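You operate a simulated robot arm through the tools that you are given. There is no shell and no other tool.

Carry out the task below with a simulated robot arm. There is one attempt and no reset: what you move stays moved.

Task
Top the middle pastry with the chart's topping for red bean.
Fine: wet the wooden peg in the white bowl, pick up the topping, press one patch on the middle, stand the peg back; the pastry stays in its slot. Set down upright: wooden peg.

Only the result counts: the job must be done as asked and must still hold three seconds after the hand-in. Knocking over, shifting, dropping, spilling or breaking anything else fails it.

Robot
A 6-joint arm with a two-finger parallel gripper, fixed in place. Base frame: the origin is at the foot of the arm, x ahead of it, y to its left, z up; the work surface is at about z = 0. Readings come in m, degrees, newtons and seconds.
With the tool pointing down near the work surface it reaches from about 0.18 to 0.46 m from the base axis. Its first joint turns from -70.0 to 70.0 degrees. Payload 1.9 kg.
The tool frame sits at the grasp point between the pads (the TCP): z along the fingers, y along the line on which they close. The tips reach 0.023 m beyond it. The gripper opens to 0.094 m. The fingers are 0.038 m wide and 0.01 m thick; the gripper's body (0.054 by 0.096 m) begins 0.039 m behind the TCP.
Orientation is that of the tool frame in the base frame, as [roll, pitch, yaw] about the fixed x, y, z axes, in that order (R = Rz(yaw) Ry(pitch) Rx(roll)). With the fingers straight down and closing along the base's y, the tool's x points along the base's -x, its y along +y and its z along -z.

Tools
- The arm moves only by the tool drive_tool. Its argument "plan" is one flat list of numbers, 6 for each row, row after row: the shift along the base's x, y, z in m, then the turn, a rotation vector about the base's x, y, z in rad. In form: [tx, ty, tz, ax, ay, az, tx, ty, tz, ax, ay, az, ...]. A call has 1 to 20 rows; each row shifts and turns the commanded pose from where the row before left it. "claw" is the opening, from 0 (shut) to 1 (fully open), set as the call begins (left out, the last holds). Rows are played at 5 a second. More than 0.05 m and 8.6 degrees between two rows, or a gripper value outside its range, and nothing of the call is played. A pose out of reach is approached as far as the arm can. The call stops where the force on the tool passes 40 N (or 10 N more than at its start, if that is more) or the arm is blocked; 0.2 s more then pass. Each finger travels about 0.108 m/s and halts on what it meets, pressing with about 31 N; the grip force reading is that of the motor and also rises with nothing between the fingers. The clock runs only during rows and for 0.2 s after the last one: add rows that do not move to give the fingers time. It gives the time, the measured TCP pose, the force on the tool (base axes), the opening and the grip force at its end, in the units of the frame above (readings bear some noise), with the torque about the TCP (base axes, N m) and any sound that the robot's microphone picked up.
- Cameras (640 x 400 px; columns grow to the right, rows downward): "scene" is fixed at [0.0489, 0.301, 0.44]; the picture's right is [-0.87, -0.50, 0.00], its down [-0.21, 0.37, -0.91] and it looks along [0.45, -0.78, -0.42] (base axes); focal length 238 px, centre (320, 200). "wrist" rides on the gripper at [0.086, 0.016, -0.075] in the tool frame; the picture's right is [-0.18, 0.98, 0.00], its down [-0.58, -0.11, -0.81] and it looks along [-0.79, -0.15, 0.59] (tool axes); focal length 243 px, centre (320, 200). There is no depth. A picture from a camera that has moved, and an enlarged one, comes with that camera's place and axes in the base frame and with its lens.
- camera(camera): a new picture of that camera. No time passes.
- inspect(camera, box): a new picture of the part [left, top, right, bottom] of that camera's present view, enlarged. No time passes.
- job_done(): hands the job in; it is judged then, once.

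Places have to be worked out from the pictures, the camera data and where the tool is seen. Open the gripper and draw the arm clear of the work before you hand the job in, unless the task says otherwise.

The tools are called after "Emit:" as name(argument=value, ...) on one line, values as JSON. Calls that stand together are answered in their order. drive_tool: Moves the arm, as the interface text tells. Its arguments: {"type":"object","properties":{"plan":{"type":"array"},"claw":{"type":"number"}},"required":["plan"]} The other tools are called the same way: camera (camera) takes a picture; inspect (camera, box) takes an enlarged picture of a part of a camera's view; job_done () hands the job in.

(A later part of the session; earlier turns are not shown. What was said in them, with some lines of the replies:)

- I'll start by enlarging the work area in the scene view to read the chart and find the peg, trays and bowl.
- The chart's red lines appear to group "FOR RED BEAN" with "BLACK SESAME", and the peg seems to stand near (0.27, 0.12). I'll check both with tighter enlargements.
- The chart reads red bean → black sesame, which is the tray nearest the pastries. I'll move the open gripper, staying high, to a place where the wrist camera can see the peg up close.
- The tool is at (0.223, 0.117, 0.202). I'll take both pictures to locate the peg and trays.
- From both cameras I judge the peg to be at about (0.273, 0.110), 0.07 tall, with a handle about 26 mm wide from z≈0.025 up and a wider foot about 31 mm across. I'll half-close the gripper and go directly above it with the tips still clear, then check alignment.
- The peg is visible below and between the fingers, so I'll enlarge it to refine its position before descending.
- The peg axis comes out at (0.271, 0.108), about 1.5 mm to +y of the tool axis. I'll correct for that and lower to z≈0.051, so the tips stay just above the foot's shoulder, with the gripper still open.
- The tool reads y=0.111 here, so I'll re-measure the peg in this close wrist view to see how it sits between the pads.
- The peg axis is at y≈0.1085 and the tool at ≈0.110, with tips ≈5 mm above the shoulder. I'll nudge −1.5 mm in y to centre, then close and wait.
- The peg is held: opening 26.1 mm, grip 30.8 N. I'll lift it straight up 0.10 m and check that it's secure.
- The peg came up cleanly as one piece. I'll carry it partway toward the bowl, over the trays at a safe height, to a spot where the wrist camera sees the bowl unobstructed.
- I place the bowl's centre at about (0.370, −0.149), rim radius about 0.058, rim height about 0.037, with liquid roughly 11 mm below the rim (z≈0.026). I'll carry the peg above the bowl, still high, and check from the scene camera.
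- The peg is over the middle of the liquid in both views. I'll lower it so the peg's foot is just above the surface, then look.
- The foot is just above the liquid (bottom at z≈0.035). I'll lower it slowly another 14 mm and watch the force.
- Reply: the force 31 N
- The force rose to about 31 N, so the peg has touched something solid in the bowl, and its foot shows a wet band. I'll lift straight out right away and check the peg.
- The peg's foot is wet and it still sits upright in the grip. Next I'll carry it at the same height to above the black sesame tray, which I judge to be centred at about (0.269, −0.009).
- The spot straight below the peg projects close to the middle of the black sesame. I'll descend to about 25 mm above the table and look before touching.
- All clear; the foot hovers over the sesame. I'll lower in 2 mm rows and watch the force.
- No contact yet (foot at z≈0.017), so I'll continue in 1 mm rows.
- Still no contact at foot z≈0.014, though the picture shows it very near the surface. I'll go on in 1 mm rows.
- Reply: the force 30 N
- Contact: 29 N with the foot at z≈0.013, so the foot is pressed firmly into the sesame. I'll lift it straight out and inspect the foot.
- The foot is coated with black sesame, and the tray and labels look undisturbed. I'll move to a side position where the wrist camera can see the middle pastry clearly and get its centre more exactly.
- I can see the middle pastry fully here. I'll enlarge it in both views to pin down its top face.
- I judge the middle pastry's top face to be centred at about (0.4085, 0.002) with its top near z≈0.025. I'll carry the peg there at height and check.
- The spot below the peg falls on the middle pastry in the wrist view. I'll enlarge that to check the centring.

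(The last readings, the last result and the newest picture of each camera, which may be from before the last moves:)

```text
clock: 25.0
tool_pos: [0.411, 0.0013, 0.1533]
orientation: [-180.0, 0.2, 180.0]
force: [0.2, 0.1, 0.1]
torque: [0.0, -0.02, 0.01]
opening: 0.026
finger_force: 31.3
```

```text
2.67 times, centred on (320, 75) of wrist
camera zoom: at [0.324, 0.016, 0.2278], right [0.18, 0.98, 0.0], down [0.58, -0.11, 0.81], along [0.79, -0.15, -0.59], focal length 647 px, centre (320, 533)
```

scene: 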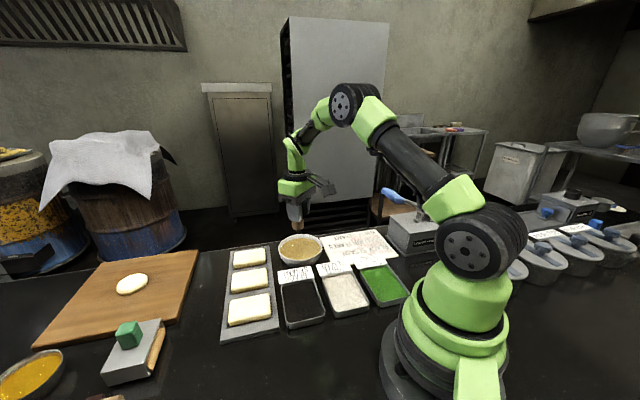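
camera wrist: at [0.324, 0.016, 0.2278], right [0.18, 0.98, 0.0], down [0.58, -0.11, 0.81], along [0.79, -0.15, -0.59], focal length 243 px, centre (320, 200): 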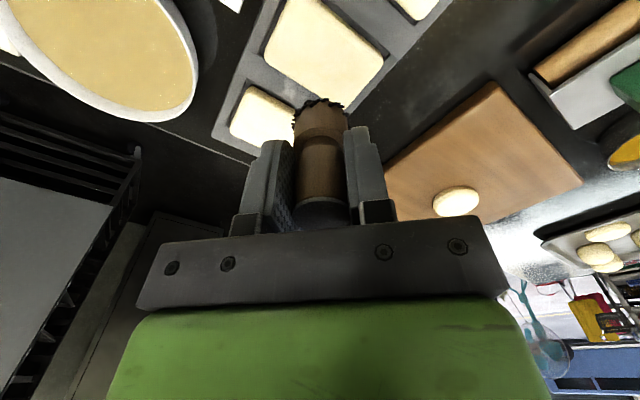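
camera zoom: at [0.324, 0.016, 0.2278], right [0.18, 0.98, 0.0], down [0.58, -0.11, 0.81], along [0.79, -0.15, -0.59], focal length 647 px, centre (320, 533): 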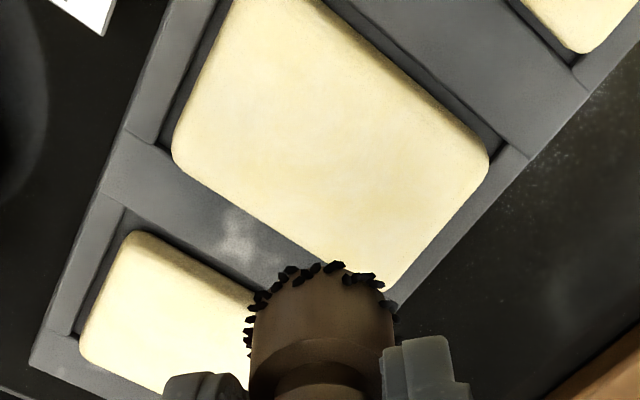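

The pastry's top measures about 83 × 55 mm and its centre lies about (+2, +4) mm from the point under the peg. I'll shift by (+2, +3) mm and lower the foot to roughly 45 mm, then look again.

Emit:
drive_tool(plan=[0.002, 0.003, 0, 0, 0, 0, 0, 0, -0.02, 0, 0, 0, 0, 0, -0.02, 0, 0, 0, 0, 0, -0.015, 0, 0, 0, 0, 0, 0, 0, 0, 0], claw=0)

Emit:
inspect(camera="scene", box=[215, 240, 285, 310])

Emit:
inspect(camera="wrist", box=[220, 0, 420, 150])

```text
clock: 26.2
tool_pos: [0.4106, 0.004, 0.0956]
orientation: [-180.0, 0.0, 180.0]
force: [0.0, -1.3, 0.0]
torque: [0.0, 0.01, -0.05]
opening: 0.026
finger_force: 31.4
```

```text
5.71 times, centred on (250, 275) of scene
camera zoom: at [0.0489, 0.301, 0.44], right [-0.87, -0.5, 0.0], down [-0.21, 0.37, -0.91], along [0.45, -0.78, -0.42], focal length 1359 px, centre (720, -229)
```

zoom: 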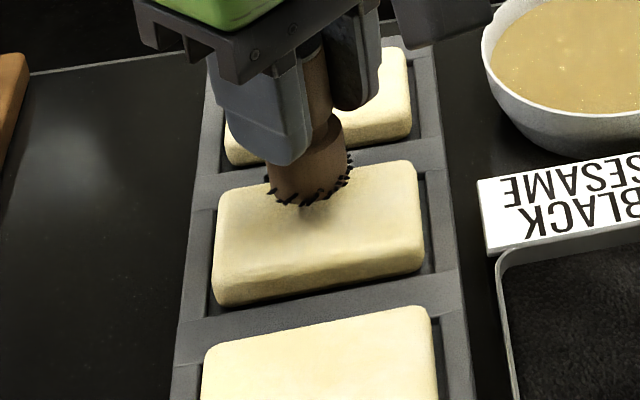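

```text
2.67 times, centred on (320, 75) of wrist
camera zoom: at [0.3241, 0.0188, 0.1716], right [0.18, 0.98, 0.0], down [0.58, -0.11, 0.81], along [0.79, -0.15, -0.59], focal length 647 px, centre (320, 533)
```

zoom: 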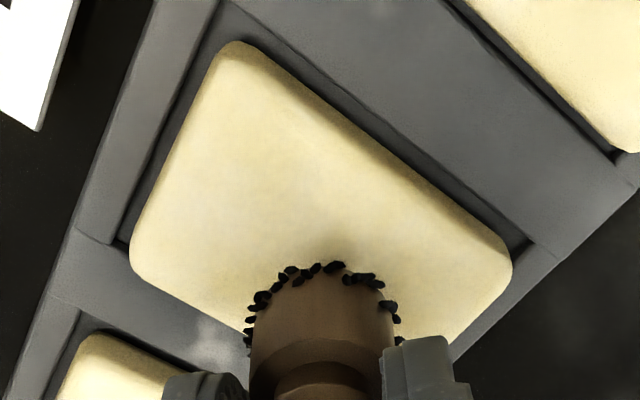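

Both views show the foot landing within about 2 mm of the pastry's centre. I'll lower toward the pastry in small rows and watch the force.

Emit:
drive_tool(plan=[0, 0, -0.004, 0, 0, 0, 0, 0, -0.004, 0, 0, 0, 0, 0, -0.003, 0, 0, 0, 0, 0, 0, 0, 0, 0], claw=0)

Emit:
inspect(camera="scene", box=[215, 240, 285, 310])

```text
clock: 27.2
tool_pos: [0.4108, 0.0032, 0.0872]
orientation: [179.9, 0.1, 180.0]
force: [0.7, 0.0, 0.0]
torque: [0.01, -0.01, 0.0]
opening: 0.0261
finger_force: 31.3
```

```text
5.71 times, centred on (250, 275) of scene
camera zoom: at [0.0489, 0.301, 0.44], right [-0.87, -0.5, 0.0], down [-0.21, 0.37, -0.91], along [0.45, -0.78, -0.42], focal length 1359 px, centre (720, -229)
```

zoom: 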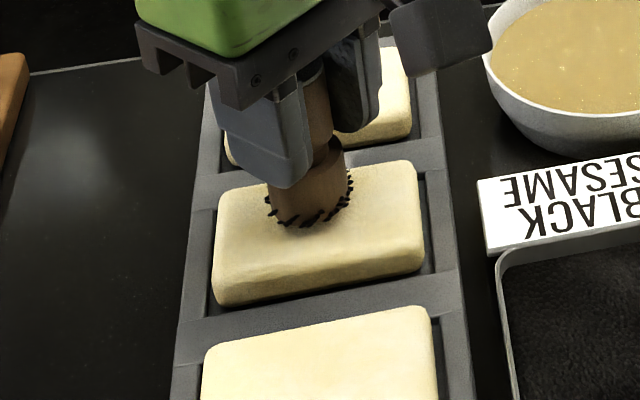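

Still no contact with the foot at z≈0.034, and it's very near the surface. I'll continue with 1 mm rows.

Emit:
drive_tool(plan=[0, 0, -0.001, 0, 0, 0, 0, 0, -0.001, 0, 0, 0, 0, 0, -0.001, 0, 0, 0, 0, 0, 0, 0, 0, 0], claw=0)

```text
clock: 28.2
tool_pos: [0.4096, 0.0044, 0.0842]
orientation: [180.0, 0.2, -180.0]
force: [0.6, -0.5, 0.1]
torque: [0.01, -0.01, 0.0]
opening: 0.0261
finger_force: 31.0
```

No force yet at foot z≈0.031. I'll take two more 1 mm rows.

Emit:
drive_tool(plan=[0, 0, -0.001, 0, 0, 0, 0, 0, -0.001, 0, 0, 0, 0, 0, 0, 0, 0, 0], claw=0)

Emit:
inspect(camera="scene", box=[215, 240, 285, 310])

Emit:
inspect(camera="wrist", box=[220, 0, 420, 150])

```text
clock: 29.0
tool_pos: [0.411, 0.0037, 0.0824]
orientation: [180.0, 0.1, 180.0]
force: [0.5, -0.4, -0.2]
torque: [-0.04, 0.01, 0.02]
opening: 0.0259
finger_force: 31.0
```

```text
5.71 times, centred on (250, 275) of scene
camera zoom: at [0.0489, 0.301, 0.44], right [-0.87, -0.5, 0.0], down [-0.21, 0.37, -0.91], along [0.45, -0.78, -0.42], focal length 1359 px, centre (720, -229)
```

zoom: 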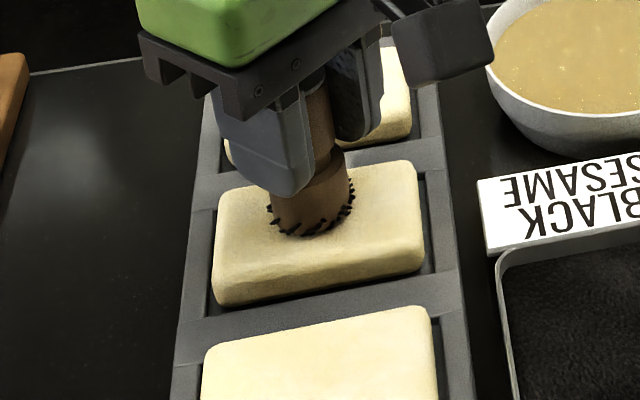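

```text
2.67 times, centred on (320, 75) of wrist
camera zoom: at [0.3241, 0.0199, 0.1565], right [0.18, 0.98, 0.0], down [0.58, -0.11, 0.81], along [0.79, -0.15, -0.59], focal length 647 px, centre (320, 533)
```

zoom: 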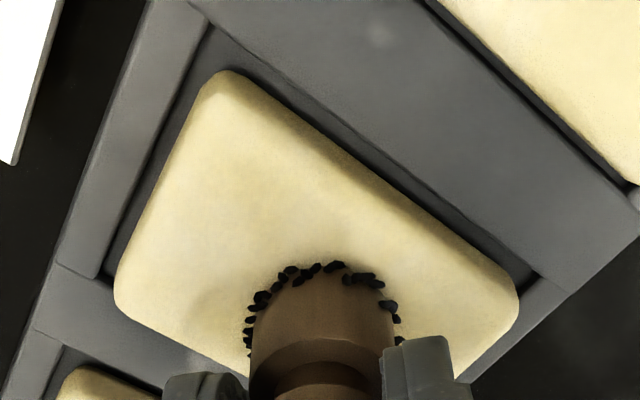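

The foot is almost touching and well centred. I'll go on in 0.5 mm rows so the press stays gentle.

Emit:
drive_tool(plan=[0, 0, -0.0005, 0, 0, 0, 0, 0, -0.0005, 0, 0, 0, 0, 0, 0, 0, 0, 0], claw=0)

Emit:
drive_tool(plan=[0, 0, -0.0005, 0, 0, 0, 0, 0, -0.0005, 0, 0, 0, 0, 0, 0, 0, 0, 0], claw=0)

```text
clock: 29.8
tool_pos: [0.4094, 0.0053, 0.0806]
orientation: [180.0, 0.1, -180.0]
force: [-0.5, 0.6, -0.3]
torque: [0.0, -0.01, -0.01]
opening: 0.0257
finger_force: 30.7
```

```text
clock: 30.6
tool_pos: [0.4107, 0.0047, 0.0786]
orientation: [180.0, 0.1, -180.0]
force: [-0.2, 0.3, 1.4]
torque: [0.02, -0.03, -0.01]
opening: 0.0257
finger_force: 31.2
```

The force reads +1.4 N, possibly first touch at foot z≈0.027. I'll press another 0.5 mm and read it again.

Emit:
drive_tool(plan=[0, 0, -0.0005, 0, 0, 0, 0, 0, 0, 0, 0, 0], claw=0)

Emit:
inspect(camera="scene", box=[215, 240, 285, 310])

```text
clock: 31.2
tool_pos: [0.4111, 0.0055, 0.0788]
orientation: [-179.9, 0.2, -180.0]
force: [-3.7, -0.3, 12.5]
torque: [-0.03, 0.05, -0.03]
opening: 0.0259
finger_force: 31.6
```

```text
5.71 times, centred on (250, 275) of scene
camera zoom: at [0.0489, 0.301, 0.44], right [-0.87, -0.5, 0.0], down [-0.21, 0.37, -0.91], along [0.45, -0.78, -0.42], focal length 1359 px, centre (720, -229)
```

zoom: 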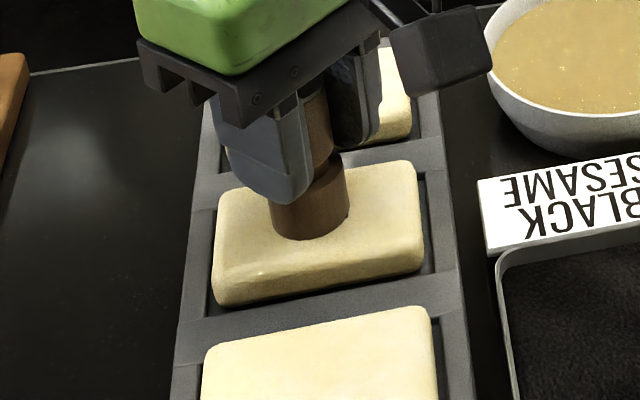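

Firm contact at 12.5 N, and the sesame has left the peg's rim, so the patch should have transferred. I'll lift straight up and check.

Emit:
drive_tool(plan=[0, 0, 0.002, 0, 0, 0, 0, 0, 0.008, 0, 0, 0, 0, 0, 0.02, 0, 0, 0, 0, 0, 0.02, 0, 0, 0, 0, 0, 0.0235, 0, 0, 0, 0, 0, 0, 0, 0, 0], claw=0)

Emit:
camera(camera="scene")

Emit:
inspect(camera="scene", box=[205, 205, 305, 325])

Emit:
inspect(camera="wrist", box=[220, 0, 420, 200])

```text
clock: 32.6
tool_pos: [0.4109, 0.0044, 0.1538]
orientation: [-180.0, 0.1, 180.0]
force: [0.2, 0.8, 0.5]
torque: [0.01, 0.0, -0.01]
opening: 0.0259
finger_force: 31.9
```

```text
taken
```

scene: 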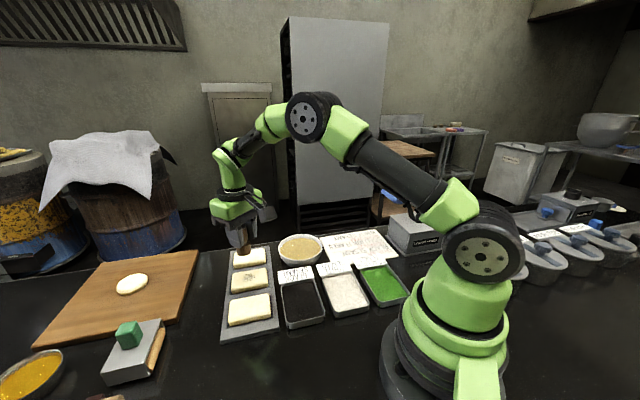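

```text
3.33 times, centred on (255, 265) of scene
camera zoom: at [0.0489, 0.301, 0.44], right [-0.87, -0.5, 0.0], down [-0.21, 0.37, -0.91], along [0.45, -0.78, -0.42], focal length 792 px, centre (537, -17)
```

zoom: 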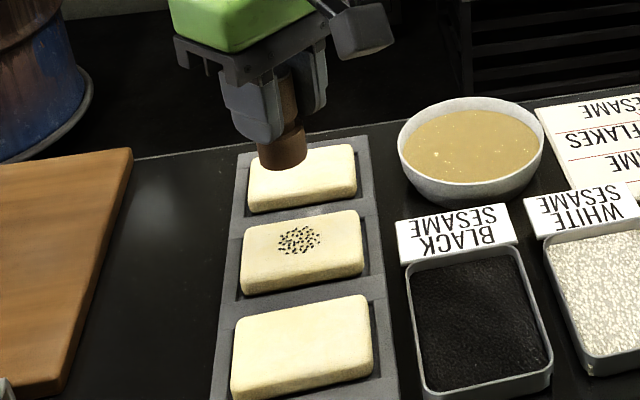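

```text
2.00 times, centred on (320, 100) of wrist
camera zoom: at [0.3251, 0.0205, 0.2284], right [0.18, 0.98, 0.0], down [0.58, -0.11, 0.81], along [0.79, -0.15, -0.59], focal length 485 px, centre (320, 400)
```

zoom: 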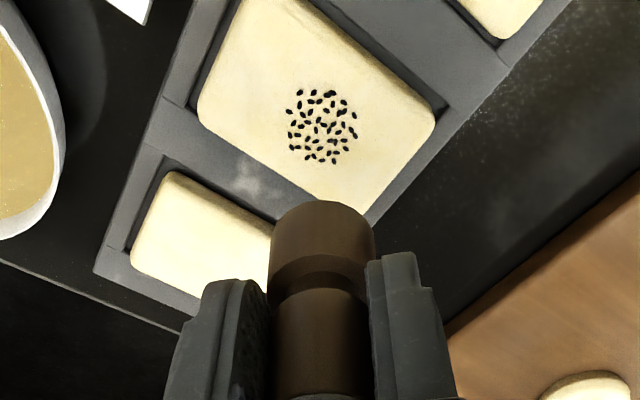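

The middle pastry carries one tidy black sesame patch at its centre, it's still in its slot, and the peg is clean. I'll carry the peg back at height to above its original spot (0.270, 0.109).

Emit:
drive_tool(plan=[-0.02, 0.0149, 0, 0, 0, 0, -0.02, 0.0149, 0, 0, 0, 0, -0.02, 0.0149, 0, 0, 0, 0, -0.02, 0.0149, 0, 0, 0, 0, -0.02, 0.0148, 0, 0, 0, 0, -0.02, 0.0148, 0, 0, 0, 0, -0.02, 0.0148, 0, 0, 0, 0, 0, 0, 0, 0, 0, 0, 0, 0, 0, 0, 0, 0], claw=0)

Emit:
camera(camera="scene")

```text
clock: 34.6
tool_pos: [0.2723, 0.1085, 0.1538]
orientation: [-180.0, 0.0, -179.9]
force: [0.3, 0.2, -0.1]
torque: [0.01, -0.04, 0.03]
opening: 0.0259
finger_force: 30.6
```

```text
taken
```

scene: 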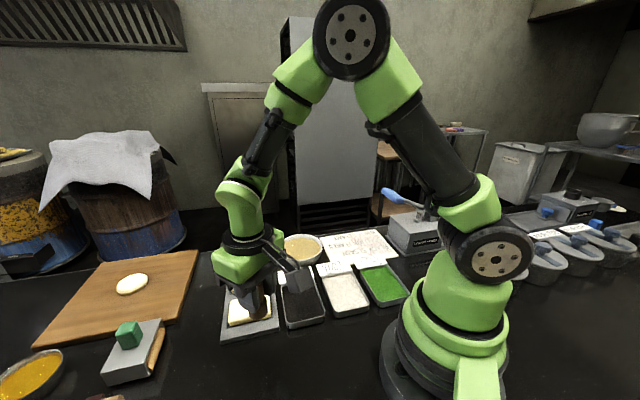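

The tool is back over the original spot, so I'll lower until the foot is about 8 mm above the table.

Emit:
drive_tool(plan=[0, 0, -0.02, 0, 0, 0, 0, 0, -0.02, 0, 0, 0, 0, 0, -0.02, 0, 0, 0, 0, 0, -0.02, 0, 0, 0, 0, 0, -0.012, 0, 0, 0, 0, 0, 0, 0, 0, 0], claw=0)

Emit:
inspect(camera="scene", box=[215, 250, 315, 370])

```text
clock: 36.0
tool_pos: [0.2714, 0.1098, 0.0599]
orientation: [179.9, 0.0, -180.0]
force: [0.4, 0.7, -0.1]
torque: [0.0, 0.0, 0.0]
opening: 0.0257
finger_force: 30.5
```

```text
3.33 times, centred on (265, 310) of scene
camera zoom: at [0.0489, 0.301, 0.44], right [-0.87, -0.5, 0.0], down [-0.21, 0.37, -0.91], along [0.45, -0.78, -0.42], focal length 792 px, centre (503, -167)
```

zoom: 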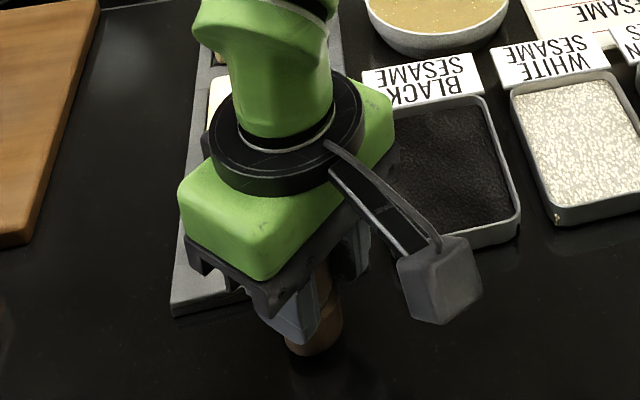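

The foot is just above the table at its old place, so I'll lower in small rows until it touches.

Emit:
drive_tool(plan=[0, 0, -0.002, 0, 0, 0, 0, 0, -0.002, 0, 0, 0, 0, 0, -0.001, 0, 0, 0, 0, 0, -0.001, 0, 0, 0, 0, 0, 0, 0, 0, 0], claw=0)

Emit:
drive_tool(plan=[0, 0, -0.0005, 0, 0, 0, 0, 0, -0.0005, 0, 0, 0, 0, 0, 0, 0, 0, 0], claw=0)

```text
clock: 37.2
tool_pos: [0.2702, 0.1102, 0.0544]
orientation: [-179.9, 0.1, -180.0]
force: [-0.6, 0.2, 0.5]
torque: [0.01, 0.02, 0.02]
opening: 0.0261
finger_force: 31.3
```

```text
clock: 38.0
tool_pos: [0.2721, 0.1093, 0.0533]
orientation: [-179.9, 0.1, -180.0]
force: [-0.2, 0.7, 0.2]
torque: [0.0, 0.03, 0.0]
opening: 0.0258
finger_force: 30.9
```

No contact yet (foot within about 1–2 mm of the table). I'll continue in 0.5 mm rows.

Emit:
drive_tool(plan=[0, 0, -0.0005, 0, 0, 0, 0, 0, -0.0005, 0, 0, 0, 0, 0, 0, 0, 0, 0], claw=0)

```text
clock: 38.8
tool_pos: [0.2704, 0.1086, 0.053]
orientation: [179.9, 0.1, 179.9]
force: [-1.2, -0.7, -0.7]
torque: [0.0, 0.01, 0.02]
opening: 0.0259
finger_force: 30.8
```

Still free, so another 0.5 mm at a time.

Emit:
drive_tool(plan=[0, 0, -0.0005, 0, 0, 0, 0, 0, 0, 0, 0, 0], claw=0)

Emit:
drive_tool(plan=[0, 0, -0.0005, 0, 0, 0, 0, 0, 0, 0, 0, 0], claw=0)

```text
clock: 39.4
tool_pos: [0.271, 0.1088, 0.0503]
orientation: [-180.0, 0.1, -179.9]
force: [0.7, -0.3, -0.3]
torque: [0.03, 0.02, 0.01]
opening: 0.0257
finger_force: 31.1
```

```text
clock: 40.0
tool_pos: [0.2716, 0.109, 0.0516]
orientation: [179.9, 0.0, 179.9]
force: [-0.2, 0.0, 0.1]
torque: [0.01, -0.03, -0.02]
opening: 0.026
finger_force: 31.6
```

Still no contact, so the peg must have slid up about 1–2 mm in the grip during the earlier presses. I'll continue in 0.5 mm rows.

Emit:
drive_tool(plan=[0, 0, -0.0005, 0, 0, 0, 0, 0, 0, 0, 0, 0], claw=0)

Emit:
inspect(camera="wrist", box=[190, 80, 460, 250])

Emit:
inspect(camera="scene", box=[240, 310, 300, 370])

```text
clock: 40.6
tool_pos: [0.2708, 0.1093, 0.0516]
orientation: [179.9, 0.2, -180.0]
force: [-2.5, -1.3, 26.7]
torque: [-0.13, -0.28, -0.03]
opening: 0.0259
finger_force: 30.6
```

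```text
2.35 times, centred on (325, 165) of wrist
camera zoom: at [0.1841, 0.1243, 0.1254], right [0.18, 0.98, 0.0], down [0.58, -0.11, 0.81], along [0.8, -0.15, -0.59], focal length 571 px, centre (308, 282)
```

zoom: 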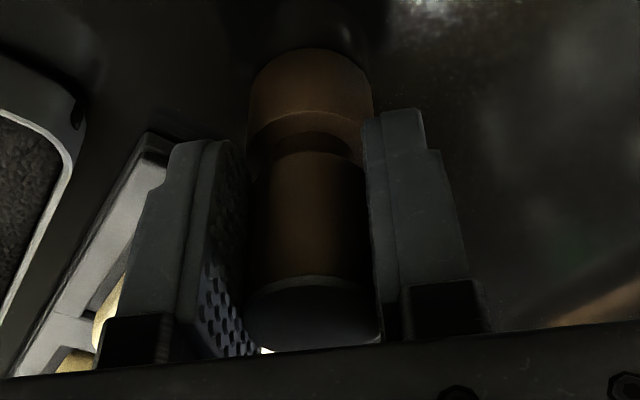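

```text
6.67 times, centred on (270, 340) of scene
camera zoom: at [0.0489, 0.301, 0.4401], right [-0.87, -0.5, 0.0], down [-0.21, 0.37, -0.91], along [0.45, -0.78, -0.42], focal length 1585 px, centre (653, -733)
```

zoom: 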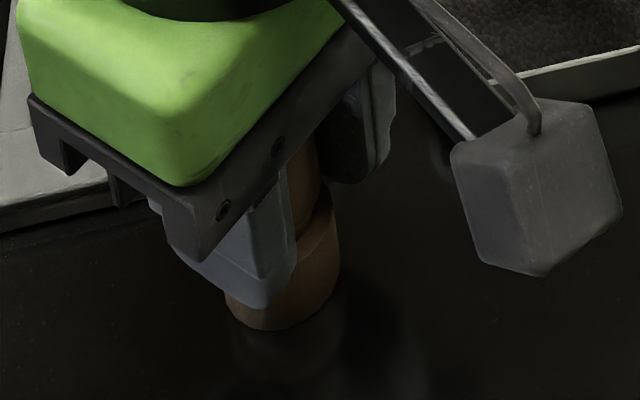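

The foot is now on the table at 26.7 N. I'll ease up 0.4 mm to take off most of the load and then open the fingers.

Emit:
drive_tool(plan=[0, 0, 0.0004, 0, 0, 0, 0, 0, 0, 0, 0, 0], claw=0)

```text
clock: 41.2
tool_pos: [0.2714, 0.1092, 0.0507]
orientation: [180.0, 0.0, -180.0]
force: [-3.7, -5.2, 19.3]
torque: [-0.25, -0.21, -0.05]
opening: 0.0261
finger_force: 31.1
```

There's still 19 N of load, so I'll ease up another 0.5 mm.

Emit:
drive_tool(plan=[0, 0, 0.0005, 0, 0, 0, 0, 0, 0, 0, 0, 0], claw=0)

```text
clock: 41.8
tool_pos: [0.2702, 0.1089, 0.0523]
orientation: [180.0, 0.1, 179.9]
force: [0.6, 0.1, -0.2]
torque: [0.01, 0.0, -0.03]
opening: 0.0259
finger_force: 31.2
```

The load is zero and the foot is within a fraction of a millimetre of the table. I'll lower 0.3 mm and then open the fingers in place.

Emit:
drive_tool(plan=[0, 0, -0.0003, 0, 0, 0, 0, 0, 0, 0, 0, 0], claw=0)

Emit:
drive_tool(plan=[0, 0, 0, 0, 0, 0, 0, 0, 0, 0, 0, 0, 0, 0, 0, 0, 0, 0], claw=0.65)

Emit:
inspect(camera="wrist", box=[190, 80, 460, 250])

```text
clock: 42.4
tool_pos: [0.2706, 0.1107, 0.052]
orientation: [-179.9, 0.0, 179.9]
force: [-0.1, 0.1, -1.2]
torque: [-0.04, -0.02, 0.02]
opening: 0.0263
finger_force: 30.9
```

```text
clock: 43.2
tool_pos: [0.2712, 0.1094, 0.0513]
orientation: [179.9, 0.1, -180.0]
force: [0.3, 0.7, 0.0]
torque: [0.02, 0.0, -0.01]
opening: 0.0612
finger_force: 0.1
```

```text
2.35 times, centred on (325, 165) of wrist
camera zoom: at [0.1845, 0.1251, 0.1262], right [0.18, 0.98, 0.0], down [0.58, -0.11, 0.81], along [0.79, -0.15, -0.59], focal length 571 px, centre (308, 282)
```

zoom: 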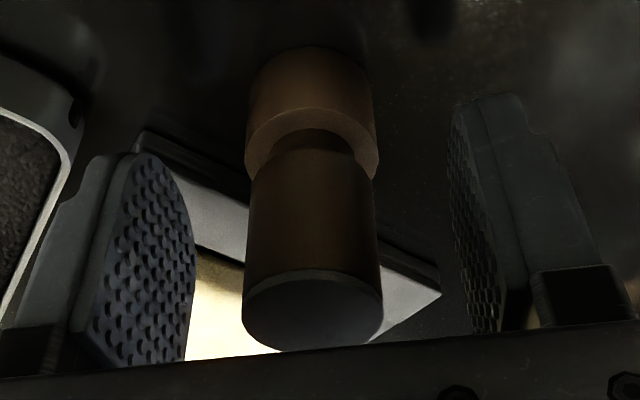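

The peg stands free and upright between the open fingers. I'll raise the gripper straight up, clear of it.

Emit:
drive_tool(plan=[0, 0, 0.01, 0, 0, 0, 0, 0, 0.02, 0, 0, 0, 0, 0, 0.03, 0, 0, 0, 0, 0, 0.03, 0, 0, 0, 0, 0, 0.04, 0, 0, 0, 0, 0, 0.04, 0, 0, 0, 0, 0, 0.04, 0, 0, 0, 0, 0, 0, 0, 0, 0], claw=0.65)

Emit:
drive_tool(plan=[0.005, -0.03, 0.005, 0, 0, 0, 0.005, -0.03, 0.005, 0, 0, 0, 0.005, -0.03, 0.005, 0, 0, 0, 0.005, -0.03, 0.005, 0, 0, 0, 0.005, -0.03, 0.005, 0, 0, 0, 0.005, -0.03, 0.005, 0, 0, 0, 0, 0, 0, 0, 0, 0], claw=1)

Emit:
camera(camera="scene")

Emit:
inspect(camera="scene", box=[210, 220, 430, 370])

```text
clock: 45.0
tool_pos: [0.2734, 0.1097, 0.2613]
orientation: [-180.0, 0.0, -179.9]
force: [0.3, 0.6, -0.5]
torque: [0.01, -0.01, 0.0]
opening: 0.0611
finger_force: 0.0
```

```text
clock: 46.6
tool_pos: [0.2989, -0.0717, 0.291]
orientation: [180.0, 0.1, 180.0]
force: [-0.2, -0.7, -0.5]
torque: [0.0, 0.02, -0.01]
opening: 0.0938
finger_force: 0.0
```

```text
taken
```

scene: 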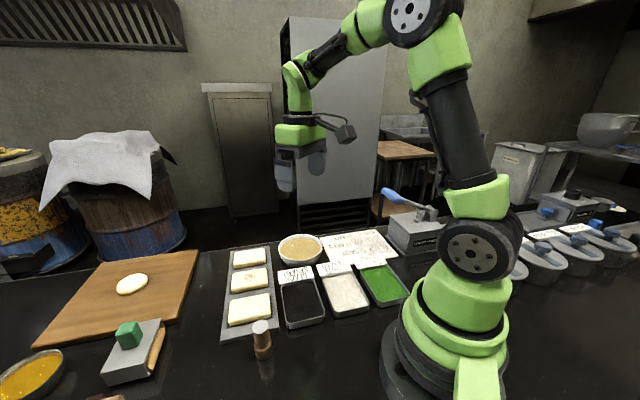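

```text
2.67 times, centred on (320, 295) of scene
camera zoom: at [0.049, 0.301, 0.44], right [-0.87, -0.5, 0.0], down [-0.21, 0.37, -0.91], along [0.45, -0.78, -0.42], focal length 634 px, centre (320, -53)
```

zoom: 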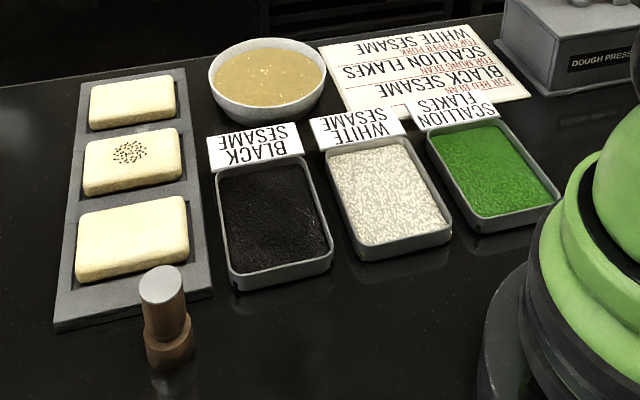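

The peg stands upright at its original place, the middle pastry is in its slot with one centred black sesame patch, and everything else looks as it was. The gripper is open and clear, so I'm handing the job in.

Emit:
job_done()

```text
The job is handed in.
```

I topped the middle pastry with one centred patch of black sesame, which the chart lists for red bean, and handed the job in. The hand-in gave no verdict, so this rests on the last pictures.

- **Pastry:** the patch is on the middle of the pastry, and the pastry is still in its slot.
- **Peg:** it was wetted in the white bowl and stands upright back where it started. The readings put it within a couple of millimetres of its first spot.
- **Force:** the peg pressed harder than I meant in two places, about 31 N in the bowl and 29 N in the sesame. The press on the pastry was 12.5 N. I saw no spill or shift from any of these.
- **Surroundings:** the trays, labels, bowl and the other two pastries look undisturbed, and the gripper is open and clear of the work.
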